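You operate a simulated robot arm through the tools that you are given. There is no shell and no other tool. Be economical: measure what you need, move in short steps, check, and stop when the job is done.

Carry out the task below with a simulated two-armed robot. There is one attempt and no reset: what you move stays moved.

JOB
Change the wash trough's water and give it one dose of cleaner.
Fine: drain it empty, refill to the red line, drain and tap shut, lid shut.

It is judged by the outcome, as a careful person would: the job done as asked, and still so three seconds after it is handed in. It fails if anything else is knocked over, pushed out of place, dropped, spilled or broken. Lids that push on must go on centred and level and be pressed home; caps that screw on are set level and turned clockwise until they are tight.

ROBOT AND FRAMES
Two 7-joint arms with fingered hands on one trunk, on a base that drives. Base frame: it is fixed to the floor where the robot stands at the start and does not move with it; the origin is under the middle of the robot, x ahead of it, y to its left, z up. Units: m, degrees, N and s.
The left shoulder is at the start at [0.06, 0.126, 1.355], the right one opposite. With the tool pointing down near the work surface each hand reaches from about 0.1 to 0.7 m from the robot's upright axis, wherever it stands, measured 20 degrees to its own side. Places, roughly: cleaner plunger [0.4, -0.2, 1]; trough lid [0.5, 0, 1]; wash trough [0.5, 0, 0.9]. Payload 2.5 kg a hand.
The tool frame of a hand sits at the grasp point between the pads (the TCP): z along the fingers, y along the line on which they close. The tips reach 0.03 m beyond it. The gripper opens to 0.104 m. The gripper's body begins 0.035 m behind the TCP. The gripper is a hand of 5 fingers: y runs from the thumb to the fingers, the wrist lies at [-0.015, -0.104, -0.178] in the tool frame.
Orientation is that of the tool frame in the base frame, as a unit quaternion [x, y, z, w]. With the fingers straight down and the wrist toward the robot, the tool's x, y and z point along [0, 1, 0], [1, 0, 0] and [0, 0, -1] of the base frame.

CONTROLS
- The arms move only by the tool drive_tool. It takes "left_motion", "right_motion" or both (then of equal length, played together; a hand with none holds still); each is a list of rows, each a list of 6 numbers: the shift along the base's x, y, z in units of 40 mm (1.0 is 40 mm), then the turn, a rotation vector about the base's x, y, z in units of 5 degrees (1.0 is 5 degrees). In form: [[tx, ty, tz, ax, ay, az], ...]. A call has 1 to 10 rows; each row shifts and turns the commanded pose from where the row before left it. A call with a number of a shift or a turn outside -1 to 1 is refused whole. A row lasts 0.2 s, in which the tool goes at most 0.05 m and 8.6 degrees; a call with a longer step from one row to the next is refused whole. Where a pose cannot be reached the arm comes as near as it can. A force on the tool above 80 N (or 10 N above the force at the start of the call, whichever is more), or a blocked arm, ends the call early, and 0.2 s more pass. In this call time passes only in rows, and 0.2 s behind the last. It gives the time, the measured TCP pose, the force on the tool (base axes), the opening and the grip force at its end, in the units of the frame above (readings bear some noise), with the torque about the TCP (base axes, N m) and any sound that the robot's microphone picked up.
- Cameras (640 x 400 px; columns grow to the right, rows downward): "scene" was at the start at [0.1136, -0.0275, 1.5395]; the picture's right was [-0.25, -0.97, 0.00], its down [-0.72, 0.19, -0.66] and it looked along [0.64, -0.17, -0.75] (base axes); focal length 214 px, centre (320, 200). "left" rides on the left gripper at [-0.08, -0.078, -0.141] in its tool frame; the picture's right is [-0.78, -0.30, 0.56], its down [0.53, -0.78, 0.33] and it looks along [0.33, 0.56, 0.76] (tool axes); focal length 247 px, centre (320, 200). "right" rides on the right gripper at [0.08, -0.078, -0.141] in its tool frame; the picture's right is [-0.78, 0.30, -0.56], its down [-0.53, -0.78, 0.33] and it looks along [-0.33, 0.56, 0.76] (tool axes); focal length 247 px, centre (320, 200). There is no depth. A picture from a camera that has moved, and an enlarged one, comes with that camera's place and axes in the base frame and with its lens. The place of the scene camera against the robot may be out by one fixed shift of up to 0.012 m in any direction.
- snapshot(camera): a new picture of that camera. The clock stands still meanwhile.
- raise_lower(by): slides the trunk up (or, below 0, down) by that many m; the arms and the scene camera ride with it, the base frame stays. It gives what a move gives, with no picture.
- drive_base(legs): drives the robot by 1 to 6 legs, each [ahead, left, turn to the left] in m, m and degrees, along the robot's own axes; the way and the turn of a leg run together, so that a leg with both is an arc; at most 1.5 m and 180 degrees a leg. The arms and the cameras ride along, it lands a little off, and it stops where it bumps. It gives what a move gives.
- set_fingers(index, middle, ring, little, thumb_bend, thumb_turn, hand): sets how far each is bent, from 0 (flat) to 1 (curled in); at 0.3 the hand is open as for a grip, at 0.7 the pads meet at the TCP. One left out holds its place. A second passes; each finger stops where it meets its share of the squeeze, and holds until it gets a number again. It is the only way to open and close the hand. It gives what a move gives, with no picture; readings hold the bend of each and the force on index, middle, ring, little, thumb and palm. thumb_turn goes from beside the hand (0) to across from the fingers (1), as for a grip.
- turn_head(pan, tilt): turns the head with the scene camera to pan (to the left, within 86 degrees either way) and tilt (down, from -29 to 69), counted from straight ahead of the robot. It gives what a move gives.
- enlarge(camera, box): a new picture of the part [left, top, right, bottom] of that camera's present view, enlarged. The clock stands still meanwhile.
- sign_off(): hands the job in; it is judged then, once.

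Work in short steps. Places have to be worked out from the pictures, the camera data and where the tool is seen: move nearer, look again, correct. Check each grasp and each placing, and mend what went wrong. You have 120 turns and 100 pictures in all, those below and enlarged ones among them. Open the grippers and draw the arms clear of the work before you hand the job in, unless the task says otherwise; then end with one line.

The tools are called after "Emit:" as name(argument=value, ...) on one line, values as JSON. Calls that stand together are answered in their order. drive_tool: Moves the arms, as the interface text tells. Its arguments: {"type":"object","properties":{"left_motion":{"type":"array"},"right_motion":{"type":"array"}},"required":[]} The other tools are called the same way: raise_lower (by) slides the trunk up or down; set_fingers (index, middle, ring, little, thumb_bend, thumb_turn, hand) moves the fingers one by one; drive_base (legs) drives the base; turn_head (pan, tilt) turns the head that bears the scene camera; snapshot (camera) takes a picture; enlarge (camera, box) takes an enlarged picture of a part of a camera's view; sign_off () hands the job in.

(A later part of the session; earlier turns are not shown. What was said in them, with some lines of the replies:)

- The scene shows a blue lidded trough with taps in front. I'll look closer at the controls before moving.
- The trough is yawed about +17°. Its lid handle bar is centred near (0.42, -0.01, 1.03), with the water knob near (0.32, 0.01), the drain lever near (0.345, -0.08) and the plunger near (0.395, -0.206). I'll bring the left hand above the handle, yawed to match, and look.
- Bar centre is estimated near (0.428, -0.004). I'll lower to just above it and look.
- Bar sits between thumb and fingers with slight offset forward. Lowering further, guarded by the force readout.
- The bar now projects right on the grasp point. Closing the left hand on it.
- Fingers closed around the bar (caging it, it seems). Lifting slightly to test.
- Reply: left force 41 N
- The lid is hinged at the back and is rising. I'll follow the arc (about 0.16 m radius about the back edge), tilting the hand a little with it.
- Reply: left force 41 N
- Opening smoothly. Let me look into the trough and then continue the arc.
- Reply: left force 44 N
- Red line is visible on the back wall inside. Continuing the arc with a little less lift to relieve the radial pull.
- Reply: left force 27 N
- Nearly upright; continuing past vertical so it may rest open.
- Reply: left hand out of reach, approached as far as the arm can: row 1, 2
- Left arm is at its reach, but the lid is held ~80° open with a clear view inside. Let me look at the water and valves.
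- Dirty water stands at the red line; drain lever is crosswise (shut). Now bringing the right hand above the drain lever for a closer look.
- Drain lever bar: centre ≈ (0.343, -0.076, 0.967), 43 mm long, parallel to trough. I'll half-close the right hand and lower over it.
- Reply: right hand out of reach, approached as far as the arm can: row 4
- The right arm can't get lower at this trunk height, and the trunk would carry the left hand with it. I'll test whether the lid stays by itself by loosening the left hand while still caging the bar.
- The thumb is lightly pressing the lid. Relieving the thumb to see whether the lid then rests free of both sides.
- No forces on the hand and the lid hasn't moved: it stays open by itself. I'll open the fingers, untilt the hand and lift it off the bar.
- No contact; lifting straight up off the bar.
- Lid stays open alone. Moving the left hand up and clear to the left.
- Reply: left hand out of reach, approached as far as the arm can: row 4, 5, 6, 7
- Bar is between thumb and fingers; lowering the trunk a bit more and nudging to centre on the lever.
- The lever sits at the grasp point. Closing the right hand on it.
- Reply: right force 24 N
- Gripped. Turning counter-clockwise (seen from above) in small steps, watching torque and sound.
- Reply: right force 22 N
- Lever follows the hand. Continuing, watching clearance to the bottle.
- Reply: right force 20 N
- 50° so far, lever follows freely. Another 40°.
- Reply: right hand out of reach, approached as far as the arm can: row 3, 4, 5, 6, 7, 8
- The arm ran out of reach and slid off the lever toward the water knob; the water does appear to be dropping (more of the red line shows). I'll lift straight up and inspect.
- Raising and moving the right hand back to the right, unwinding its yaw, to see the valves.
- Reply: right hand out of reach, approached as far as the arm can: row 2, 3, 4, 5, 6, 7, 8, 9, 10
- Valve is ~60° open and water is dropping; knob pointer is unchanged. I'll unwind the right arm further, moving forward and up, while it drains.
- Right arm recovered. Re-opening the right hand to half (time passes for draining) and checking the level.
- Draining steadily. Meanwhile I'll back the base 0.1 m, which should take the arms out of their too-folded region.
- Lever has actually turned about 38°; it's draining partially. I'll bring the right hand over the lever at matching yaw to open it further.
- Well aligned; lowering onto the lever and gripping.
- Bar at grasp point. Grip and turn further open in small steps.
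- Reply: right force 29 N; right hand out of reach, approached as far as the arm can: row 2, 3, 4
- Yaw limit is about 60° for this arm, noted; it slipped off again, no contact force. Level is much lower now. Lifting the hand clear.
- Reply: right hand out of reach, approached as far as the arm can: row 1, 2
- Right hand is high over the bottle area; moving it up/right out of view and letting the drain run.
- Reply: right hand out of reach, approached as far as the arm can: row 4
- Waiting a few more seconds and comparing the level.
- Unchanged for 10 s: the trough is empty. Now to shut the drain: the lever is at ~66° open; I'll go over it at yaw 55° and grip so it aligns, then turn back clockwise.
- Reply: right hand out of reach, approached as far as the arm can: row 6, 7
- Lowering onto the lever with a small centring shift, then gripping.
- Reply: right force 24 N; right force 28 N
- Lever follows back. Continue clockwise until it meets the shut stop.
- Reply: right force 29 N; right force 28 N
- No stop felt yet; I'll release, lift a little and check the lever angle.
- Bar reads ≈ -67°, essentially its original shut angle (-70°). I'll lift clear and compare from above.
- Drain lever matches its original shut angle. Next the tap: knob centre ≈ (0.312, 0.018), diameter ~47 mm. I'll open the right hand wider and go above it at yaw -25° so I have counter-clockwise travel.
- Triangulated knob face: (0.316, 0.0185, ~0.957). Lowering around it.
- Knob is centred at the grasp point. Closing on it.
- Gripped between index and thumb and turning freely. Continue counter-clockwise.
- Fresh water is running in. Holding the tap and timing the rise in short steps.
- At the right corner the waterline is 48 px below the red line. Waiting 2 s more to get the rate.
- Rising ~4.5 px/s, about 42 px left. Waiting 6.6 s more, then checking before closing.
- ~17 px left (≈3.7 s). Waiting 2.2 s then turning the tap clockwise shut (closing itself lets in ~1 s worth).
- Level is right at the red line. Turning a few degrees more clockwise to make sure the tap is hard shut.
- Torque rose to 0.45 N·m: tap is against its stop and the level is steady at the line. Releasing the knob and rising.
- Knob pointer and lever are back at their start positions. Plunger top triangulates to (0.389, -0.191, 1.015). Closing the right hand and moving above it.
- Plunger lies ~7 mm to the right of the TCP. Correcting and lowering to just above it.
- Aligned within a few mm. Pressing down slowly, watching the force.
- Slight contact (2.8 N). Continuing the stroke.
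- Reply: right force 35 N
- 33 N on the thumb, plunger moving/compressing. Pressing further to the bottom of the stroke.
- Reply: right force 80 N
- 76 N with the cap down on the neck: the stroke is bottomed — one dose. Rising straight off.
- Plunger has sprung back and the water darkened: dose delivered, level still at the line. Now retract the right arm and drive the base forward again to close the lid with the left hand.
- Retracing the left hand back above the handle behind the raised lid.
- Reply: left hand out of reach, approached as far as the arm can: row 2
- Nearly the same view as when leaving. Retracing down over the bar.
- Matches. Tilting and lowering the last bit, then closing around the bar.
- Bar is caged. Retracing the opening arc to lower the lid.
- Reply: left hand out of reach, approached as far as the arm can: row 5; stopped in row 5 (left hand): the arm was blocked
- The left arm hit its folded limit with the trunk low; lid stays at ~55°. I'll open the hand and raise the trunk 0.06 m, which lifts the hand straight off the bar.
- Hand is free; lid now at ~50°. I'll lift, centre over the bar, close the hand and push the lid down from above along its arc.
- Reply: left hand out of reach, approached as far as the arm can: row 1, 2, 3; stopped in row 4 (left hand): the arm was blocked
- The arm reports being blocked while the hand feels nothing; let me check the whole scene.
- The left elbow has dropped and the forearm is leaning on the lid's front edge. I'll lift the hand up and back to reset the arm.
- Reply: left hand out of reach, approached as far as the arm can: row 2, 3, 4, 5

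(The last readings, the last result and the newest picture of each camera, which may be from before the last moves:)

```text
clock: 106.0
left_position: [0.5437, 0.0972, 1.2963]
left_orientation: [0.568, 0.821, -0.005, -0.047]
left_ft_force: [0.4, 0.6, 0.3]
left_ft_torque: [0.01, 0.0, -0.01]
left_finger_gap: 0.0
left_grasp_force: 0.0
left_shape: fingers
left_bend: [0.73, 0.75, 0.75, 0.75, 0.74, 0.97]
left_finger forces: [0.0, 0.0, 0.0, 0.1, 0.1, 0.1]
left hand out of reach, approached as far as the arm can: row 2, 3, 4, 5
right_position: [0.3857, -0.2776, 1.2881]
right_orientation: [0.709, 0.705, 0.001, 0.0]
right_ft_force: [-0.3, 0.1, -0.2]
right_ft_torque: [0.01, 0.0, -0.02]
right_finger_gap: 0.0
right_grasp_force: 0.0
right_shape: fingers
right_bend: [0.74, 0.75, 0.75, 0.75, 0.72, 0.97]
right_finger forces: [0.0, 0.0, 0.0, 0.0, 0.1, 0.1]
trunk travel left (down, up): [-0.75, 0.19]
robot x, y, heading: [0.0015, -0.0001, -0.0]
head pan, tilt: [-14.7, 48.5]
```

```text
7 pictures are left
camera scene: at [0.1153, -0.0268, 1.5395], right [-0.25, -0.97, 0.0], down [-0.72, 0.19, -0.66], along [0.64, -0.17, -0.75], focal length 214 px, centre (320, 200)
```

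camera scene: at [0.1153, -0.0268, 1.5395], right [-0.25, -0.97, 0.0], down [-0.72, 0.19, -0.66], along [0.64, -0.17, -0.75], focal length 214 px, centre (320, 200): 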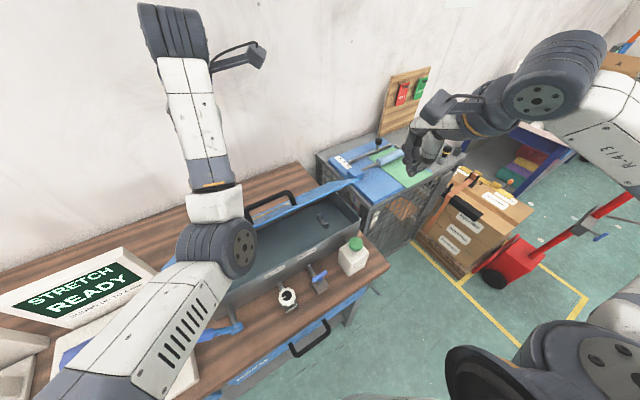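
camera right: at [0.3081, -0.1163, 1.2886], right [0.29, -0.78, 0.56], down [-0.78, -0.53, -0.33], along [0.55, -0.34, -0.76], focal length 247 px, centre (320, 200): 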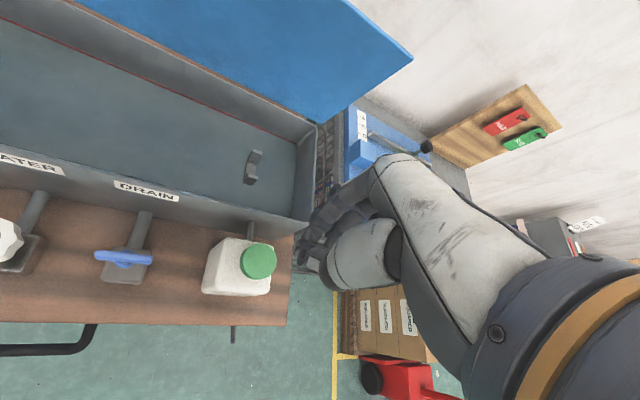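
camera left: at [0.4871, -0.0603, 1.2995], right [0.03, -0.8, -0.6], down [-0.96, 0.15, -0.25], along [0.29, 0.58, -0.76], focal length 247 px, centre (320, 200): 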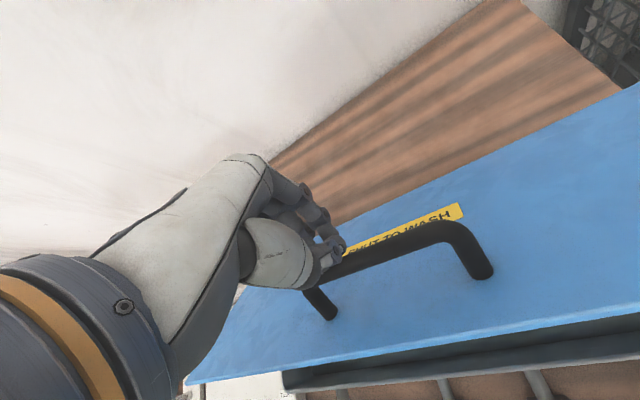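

Lid rests at ~40°. The right arm is well placed, so I'll withdraw the left arm to the left and push the lid shut with the right fist.

Emit:
drive_tool(left_motion=[[0, 0.3, 0.8, 0, 0, -0.5], [-0.3, 0.7, 0.5, 0, 0, -0.5], [-0.3, 0.8, 0.3, 0, 0, 0], [-0.3, 0.8, 0.3, 0, 0, 0], [-0.5, 0.8, 0.2, 0, 0, 0], [-0.5, 0.8, 0.2, 0, 0, 0], [-0.5, 0.6, 0, 0, 0, 0], [-0.5, 0.6, 0, 0, 0, 0]])

Emit:
drive_tool(right_motion=[[0.1, 0.6, 0, 0, 0, 0.5], [0.25, 0.8, 0, 0, 0, 0.5], [0.25, 0.8, 0, 0, 0, 0.5], [0.25, 0.8, 0, 0, 0, 0.5], [0.25, 0.8, -0.3, 0, 0, 0.5]])

Emit:
snapshot(camera="scene")

```text
clock: 107.8
left_position: [0.4393, 0.3167, 1.387]
left_orientation: [0.603, 0.796, -0.003, -0.047]
left_ft_force: [-0.3, 0.3, 0.4]
left_ft_torque: [-0.03, 0.02, 0.0]
left_finger_gap: 0.0
left_grasp_force: 0.0
left_shape: fingers
left_bend: [0.73, 0.75, 0.75, 0.75, 0.74, 0.97]
left_finger forces: [0.0, 0.0, 0.0, 0.1, 0.0, 0.0]
left hand out of reach, approached as far as the arm can: row 1, 2
right_position: [0.385, -0.2786, 1.2874]
right_orientation: [0.709, 0.705, 0.001, -0.001]
right_ft_force: [0.5, 0.5, 0.4]
right_ft_torque: [-0.03, 0.0, 0.01]
right_finger_gap: 0.0
right_grasp_force: 0.0
right_shape: fingers
right_bend: [0.74, 0.75, 0.75, 0.75, 0.72, 0.97]
right_finger forces: [0.0, 0.0, 0.0, 0.1, 0.0, 0.0]
trunk travel left (down, up): [-0.75, 0.19]
robot x, y, heading: [0.0025, 0.0006, 0.0]
head pan, tilt: [-14.7, 48.5]
```

```text
clock: 109.0
left_position: [0.4399, 0.3156, 1.3862]
left_orientation: [0.602, 0.797, -0.004, -0.048]
left_ft_force: [0.5, 0.4, -0.4]
left_ft_torque: [-0.02, 0.01, 0.02]
left_finger_gap: 0.0
left_grasp_force: 0.1
left_shape: fingers
left_bend: [0.73, 0.75, 0.75, 0.75, 0.74, 0.97]
left_finger forces: [0.0, 0.0, 0.0, 0.0, 0.0, 0.0]
right_position: [0.4295, -0.1219, 1.2777]
right_orientation: [0.628, 0.778, 0.001, 0.0]
right_ft_force: [0.7, -0.3, -0.6]
right_ft_torque: [-0.01, 0.02, 0.0]
right_finger_gap: 0.0
right_grasp_force: 0.0
right_shape: fingers
right_bend: [0.74, 0.75, 0.75, 0.75, 0.72, 0.97]
right_finger forces: [0.0, 0.0, 0.0, 0.1, 0.0, 0.1]
trunk travel left (down, up): [-0.75, 0.19]
robot x, y, heading: [0.0014, 0.0012, -0.0]
head pan, tilt: [-14.7, 48.5]
```

```text
6 pictures are left
camera scene: at [0.1158, -0.0264, 1.5395], right [-0.25, -0.97, 0.0], down [-0.73, 0.19, -0.66], along [0.64, -0.17, -0.75], focal length 214 px, centre (320, 200)
```

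scene: 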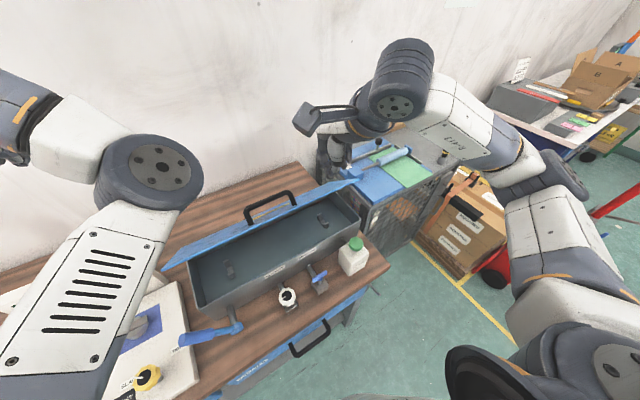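

Lid at ~45°, front edge right of the bar near (0.49, -0.10, 1.13). Moving the right fist over that part of the lid and starting to push down.

Emit:
drive_tool(right_motion=[[0.71, 0.14, 0, 0, 0, 0], [0.71, 0.14, 0, 0, 0, 0], [0.71, 0.14, 0, 0, 0, 0], [0, 0, -0.85, 0, 0, 0], [0, 0, -0.85, 0, 0, 0], [0, 0, -0.85, 0, 0, 0], [0, 0, -0.5, 0, 0, 0], [0, 0, -0.5, 0, 0, 0]])

```text
clock: 110.8
left_position: [0.4403, 0.3145, 1.3884]
left_orientation: [0.603, 0.797, -0.003, -0.047]
left_ft_force: [-0.3, 0.3, 0.1]
left_ft_torque: [-0.02, 0.02, 0.02]
left_finger_gap: 0.0002
left_grasp_force: 0.0
left_shape: fingers
left_bend: [0.73, 0.75, 0.75, 0.75, 0.74, 0.97]
left_finger forces: [0.0, 0.1, 0.0, 0.0, 0.1, 0.0]
right_position: [0.5131, -0.109, 1.1314]
right_orientation: [0.628, 0.778, 0.001, 0.0]
right_ft_force: [-0.5, 0.0, 1.1]
right_ft_torque: [0.0, -0.02, -0.02]
right_finger_gap: 0.0
right_grasp_force: 0.0
right_shape: fingers
right_bend: [0.74, 0.75, 0.75, 0.75, 0.72, 0.97]
right_finger forces: [0.0, 0.0, 0.1, 0.1, 0.1, 0.0]
trunk travel left (down, up): [-0.75, 0.19]
robot x, y, heading: [0.0018, 0.0004, 0.2]
head pan, tilt: [-14.7, 48.5]
```

Light contact about to start; continuing down and slightly toward the front along the arc.

Emit:
drive_tool(right_motion=[[0, 0, -0.3, 0, 0, 0], [-0.05, -0.02, -0.35, 0, 0, 0], [-0.1, -0.03, -0.4, 0, 0, 0], [-0.1, -0.03, -0.4, 0, 0, 0]])

Emit:
snapshot(camera="right")

```text
clock: 111.8
left_position: [0.4395, 0.3142, 1.3874]
left_orientation: [0.603, 0.797, -0.003, -0.047]
left_ft_force: [-0.1, -0.2, -0.3]
left_ft_torque: [0.01, -0.05, 0.04]
left_finger_gap: 0.0
left_grasp_force: 0.0
left_shape: fingers
left_bend: [0.73, 0.75, 0.75, 0.75, 0.74, 0.97]
left_finger forces: [0.1, 0.0, 0.0, 0.0, 0.0, 0.0]
right_position: [0.5017, -0.1118, 1.0765]
right_orientation: [0.628, 0.778, 0.0, -0.001]
right_ft_force: [0.2, 0.1, 0.4]
right_ft_torque: [0.0, 0.02, -0.06]
right_finger_gap: 0.0002
right_grasp_force: 0.1
right_shape: fingers
right_bend: [0.74, 0.75, 0.75, 0.75, 0.72, 0.97]
right_finger forces: [0.0, 0.0, 0.1, 0.0, 0.1, 0.1]
trunk travel left (down, up): [-0.75, 0.19]
robot x, y, heading: [0.0012, 0.0006, 0.1]
head pan, tilt: [-14.7, 48.5]
```

```text
5 pictures are left
camera right: at [0.4094, -0.0507, 1.2175], right [0.45, -0.7, 0.56], down [-0.65, -0.69, -0.33], along [0.61, -0.21, -0.76], focal length 247 px, centre (320, 200)
```

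right: 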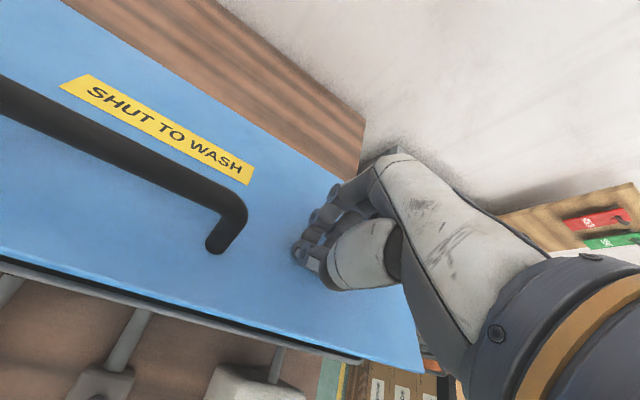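

Lid is nearly down. Continuing to press until it seats.

Emit:
drive_tool(right_motion=[[-0.15, -0.04, -0.4, 0, 0, 0], [-0.1, -0.03, -0.4, 0, 0, 0], [0, 0, -0.3, 0, 0, 0], [0, 0, -0.3, 0, 0, 0]])

```text
clock: 112.8
left_position: [0.4308, 0.3138, 1.3918]
left_orientation: [0.603, 0.797, -0.001, -0.045]
left_ft_force: [-0.1, 0.1, 1.3]
left_ft_torque: [0.0, 0.01, -0.01]
left_finger_gap: 0.0
left_grasp_force: 0.0
left_shape: fingers
left_bend: [0.73, 0.75, 0.75, 0.75, 0.74, 0.97]
left_finger forces: [0.0, 0.0, 0.1, 0.0, 0.0, 0.0]
right_position: [0.4945, -0.1127, 1.0317]
right_orientation: [0.629, 0.778, 0.014, 0.007]
right_ft_force: [-14.2, -8.4, 57.1]
right_ft_torque: [0.17, 1.1, 0.18]
right_finger_gap: 0.0
right_grasp_force: 31.1
right_shape: fingers
right_bend: [0.74, 0.75, 0.75, 0.75, 0.74, 0.98]
right_finger forces: [0.0, 0.0, 0.0, 0.1, 61.8, 0.0]
trunk travel left (down, up): [-0.75, 0.19]
robot x, y, heading: [-0.0002, 0.0009, 0.3]
head pan, tilt: [-14.7, 48.5]
```

57 N against a firm stop: the lid is seated. Lifting off and retracting the right arm, opening both hands.

Emit:
drive_tool(right_motion=[[0, 0, 0.5, 0, 0, 0], [0, 0, 0.8, 0, 0, 0], [0, 0, 0.9, 0, 0, 0], [-0.1, -0.2, 0.9, 0, 0, 0], [-0.3, -0.5, 0.8, 0, 0, 0], [-0.4, -0.7, 0.6, 0, 0, 0], [-0.4, -0.8, 0.3, 0, 0, 0], [-0.4, -0.8, 0, 0, 0, 0], [-0.4, -0.8, 0, 0, 0, 0]])

Emit:
set_fingers(hand="right", index=0.3, middle=0.3, ring=0.3, little=0.3, thumb_bend=0.3)

Emit:
set_fingers(hand="left", index=0.3, middle=0.3, ring=0.3, little=0.3, thumb_bend=0.3)

Emit:
enlarge(camera="scene", box=[150, 160, 406, 320])

```text
clock: 114.8
left_position: [0.439, 0.3156, 1.3885]
left_orientation: [0.602, 0.797, -0.003, -0.047]
left_ft_force: [0.0, -0.7, 0.1]
left_ft_torque: [-0.01, -0.01, 0.01]
left_finger_gap: 0.0
left_grasp_force: 0.0
left_shape: fingers
left_bend: [0.73, 0.75, 0.75, 0.75, 0.74, 0.97]
left_finger forces: [0.0, 0.0, 0.0, 0.0, 0.0, 0.0]
right_position: [0.4122, -0.2619, 1.217]
right_orientation: [0.627, 0.779, 0.001, 0.0]
right_ft_force: [0.0, 0.3, 0.8]
right_ft_torque: [-0.02, -0.05, 0.03]
right_finger_gap: 0.0002
right_grasp_force: 0.1
right_shape: fingers
right_bend: [0.74, 0.75, 0.75, 0.75, 0.72, 0.97]
right_finger forces: [0.0, 0.1, 0.0, 0.1, 0.1, 0.0]
trunk travel left (down, up): [-0.75, 0.19]
robot x, y, heading: [-0.0021, -0.0013, 0.1]
head pan, tilt: [-14.7, 48.5]
```

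```text
clock: 115.8
left_position: [0.4399, 0.3137, 1.387]
left_orientation: [0.603, 0.796, -0.003, -0.048]
left_ft_force: [-0.6, -0.6, 0.3]
left_ft_torque: [0.0, 0.04, 0.05]
left_finger_gap: 0.0
left_grasp_force: 0.0
left_shape: fingers
left_bend: [0.73, 0.75, 0.75, 0.75, 0.74, 0.97]
left_finger forces: [0.0, 0.0, 0.0, 0.1, 0.0, 0.0]
right_position: [0.4134, -0.2625, 1.2172]
right_orientation: [0.628, 0.778, 0.001, -0.001]
right_ft_force: [-0.2, 0.2, 0.4]
right_ft_torque: [0.01, -0.01, -0.01]
right_finger_gap: 0.1026
right_grasp_force: 0.1
right_shape: fingers
right_bend: [0.3, 0.3, 0.3, 0.3, 0.3, 0.97]
right_finger forces: [0.0, 0.0, 0.0, 0.0, 0.1, 0.0]
trunk travel left (down, up): [-0.75, 0.19]
robot x, y, heading: [-0.0014, 0.0008, 0.2]
head pan, tilt: [-14.7, 48.5]
```

```text
clock: 116.8
left_position: [0.4391, 0.3147, 1.3883]
left_orientation: [0.602, 0.797, -0.003, -0.047]
left_ft_force: [-0.1, -0.2, 0.2]
left_ft_torque: [0.01, 0.01, 0.0]
left_finger_gap: 0.1025
left_grasp_force: 0.0
left_shape: fingers
left_bend: [0.3, 0.3, 0.3, 0.3, 0.3, 0.97]
left_finger forces: [0.0, 0.1, 0.1, 0.1, 0.0, 0.0]
right_position: [0.4126, -0.2626, 1.2179]
right_orientation: [0.628, 0.778, 0.001, 0.0]
right_ft_force: [0.0, -0.3, -0.4]
right_ft_torque: [0.0, -0.03, 0.0]
right_finger_gap: 0.1027
right_grasp_force: 0.1
right_shape: fingers
right_bend: [0.3, 0.3, 0.3, 0.3, 0.3, 0.97]
right_finger forces: [0.1, 0.1, 0.1, 0.0, 0.1, 0.1]
trunk travel left (down, up): [-0.75, 0.19]
robot x, y, heading: [0.0014, 0.0002, -0.0]
head pan, tilt: [-14.7, 48.5]
```

```text
2.50 times, centred on (278, 240) of scene
camera zoom: at [0.1154, -0.027, 1.5395], right [-0.25, -0.97, 0.0], down [-0.72, 0.19, -0.66], along [0.64, -0.17, -0.75], focal length 536 px, centre (425, 100)
```

zoom: 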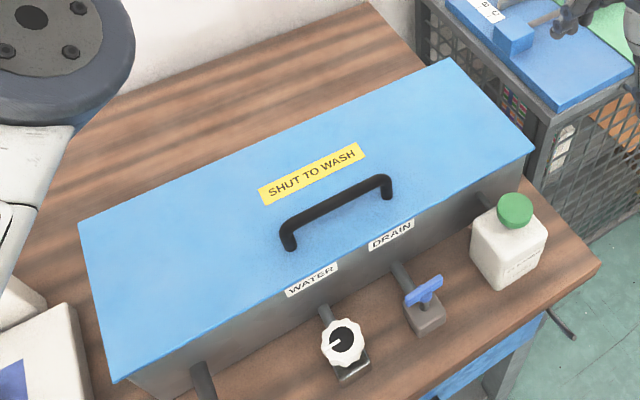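

Lid is shut flat, and the tap and drain look as they did shut at the start. Raising the right hand a bit further clear, then handing in.

Emit:
drive_tool(right_motion=[[0, 0, 0.8, 0, 0, 0], [-0.2, -0.2, 0.8, 0, 0, 0], [-0.2, -0.2, 0.8, 0, 0, 0]])

Emit:
sign_off()

```text
clock: 117.6
left_position: [0.4391, 0.3146, 1.3873]
left_orientation: [0.602, 0.797, -0.004, -0.046]
left_ft_force: [-0.1, 0.5, 0.4]
left_ft_torque: [0.04, -0.01, 0.02]
left_finger_gap: 0.1028
left_grasp_force: 0.1
left_shape: fingers
left_bend: [0.3, 0.3, 0.3, 0.3, 0.3, 0.97]
left_finger forces: [0.0, 0.0, 0.0, 0.0, 0.0, 0.0]
right_position: [0.3983, -0.2832, 1.3077]
right_orientation: [0.628, 0.778, 0.001, -0.001]
right_ft_force: [0.8, 0.0, -0.1]
right_ft_torque: [-0.01, 0.02, 0.01]
right_finger_gap: 0.1026
right_grasp_force: 0.0
right_shape: fingers
right_bend: [0.3, 0.3, 0.3, 0.3, 0.3, 0.97]
right_finger forces: [0.0, 0.1, 0.0, 0.1, 0.0, 0.0]
trunk travel left (down, up): [-0.75, 0.19]
robot x, y, heading: [0.0014, 0.0019, 0.4]
head pan, tilt: [-14.7, 48.5]
```

```text
The job is handed in.
```

The trough was drained empty, refilled to the red line and given one press of cleaner; the drain and tap are shut, the lid is pressed home, and nothing looks knocked or spilled.
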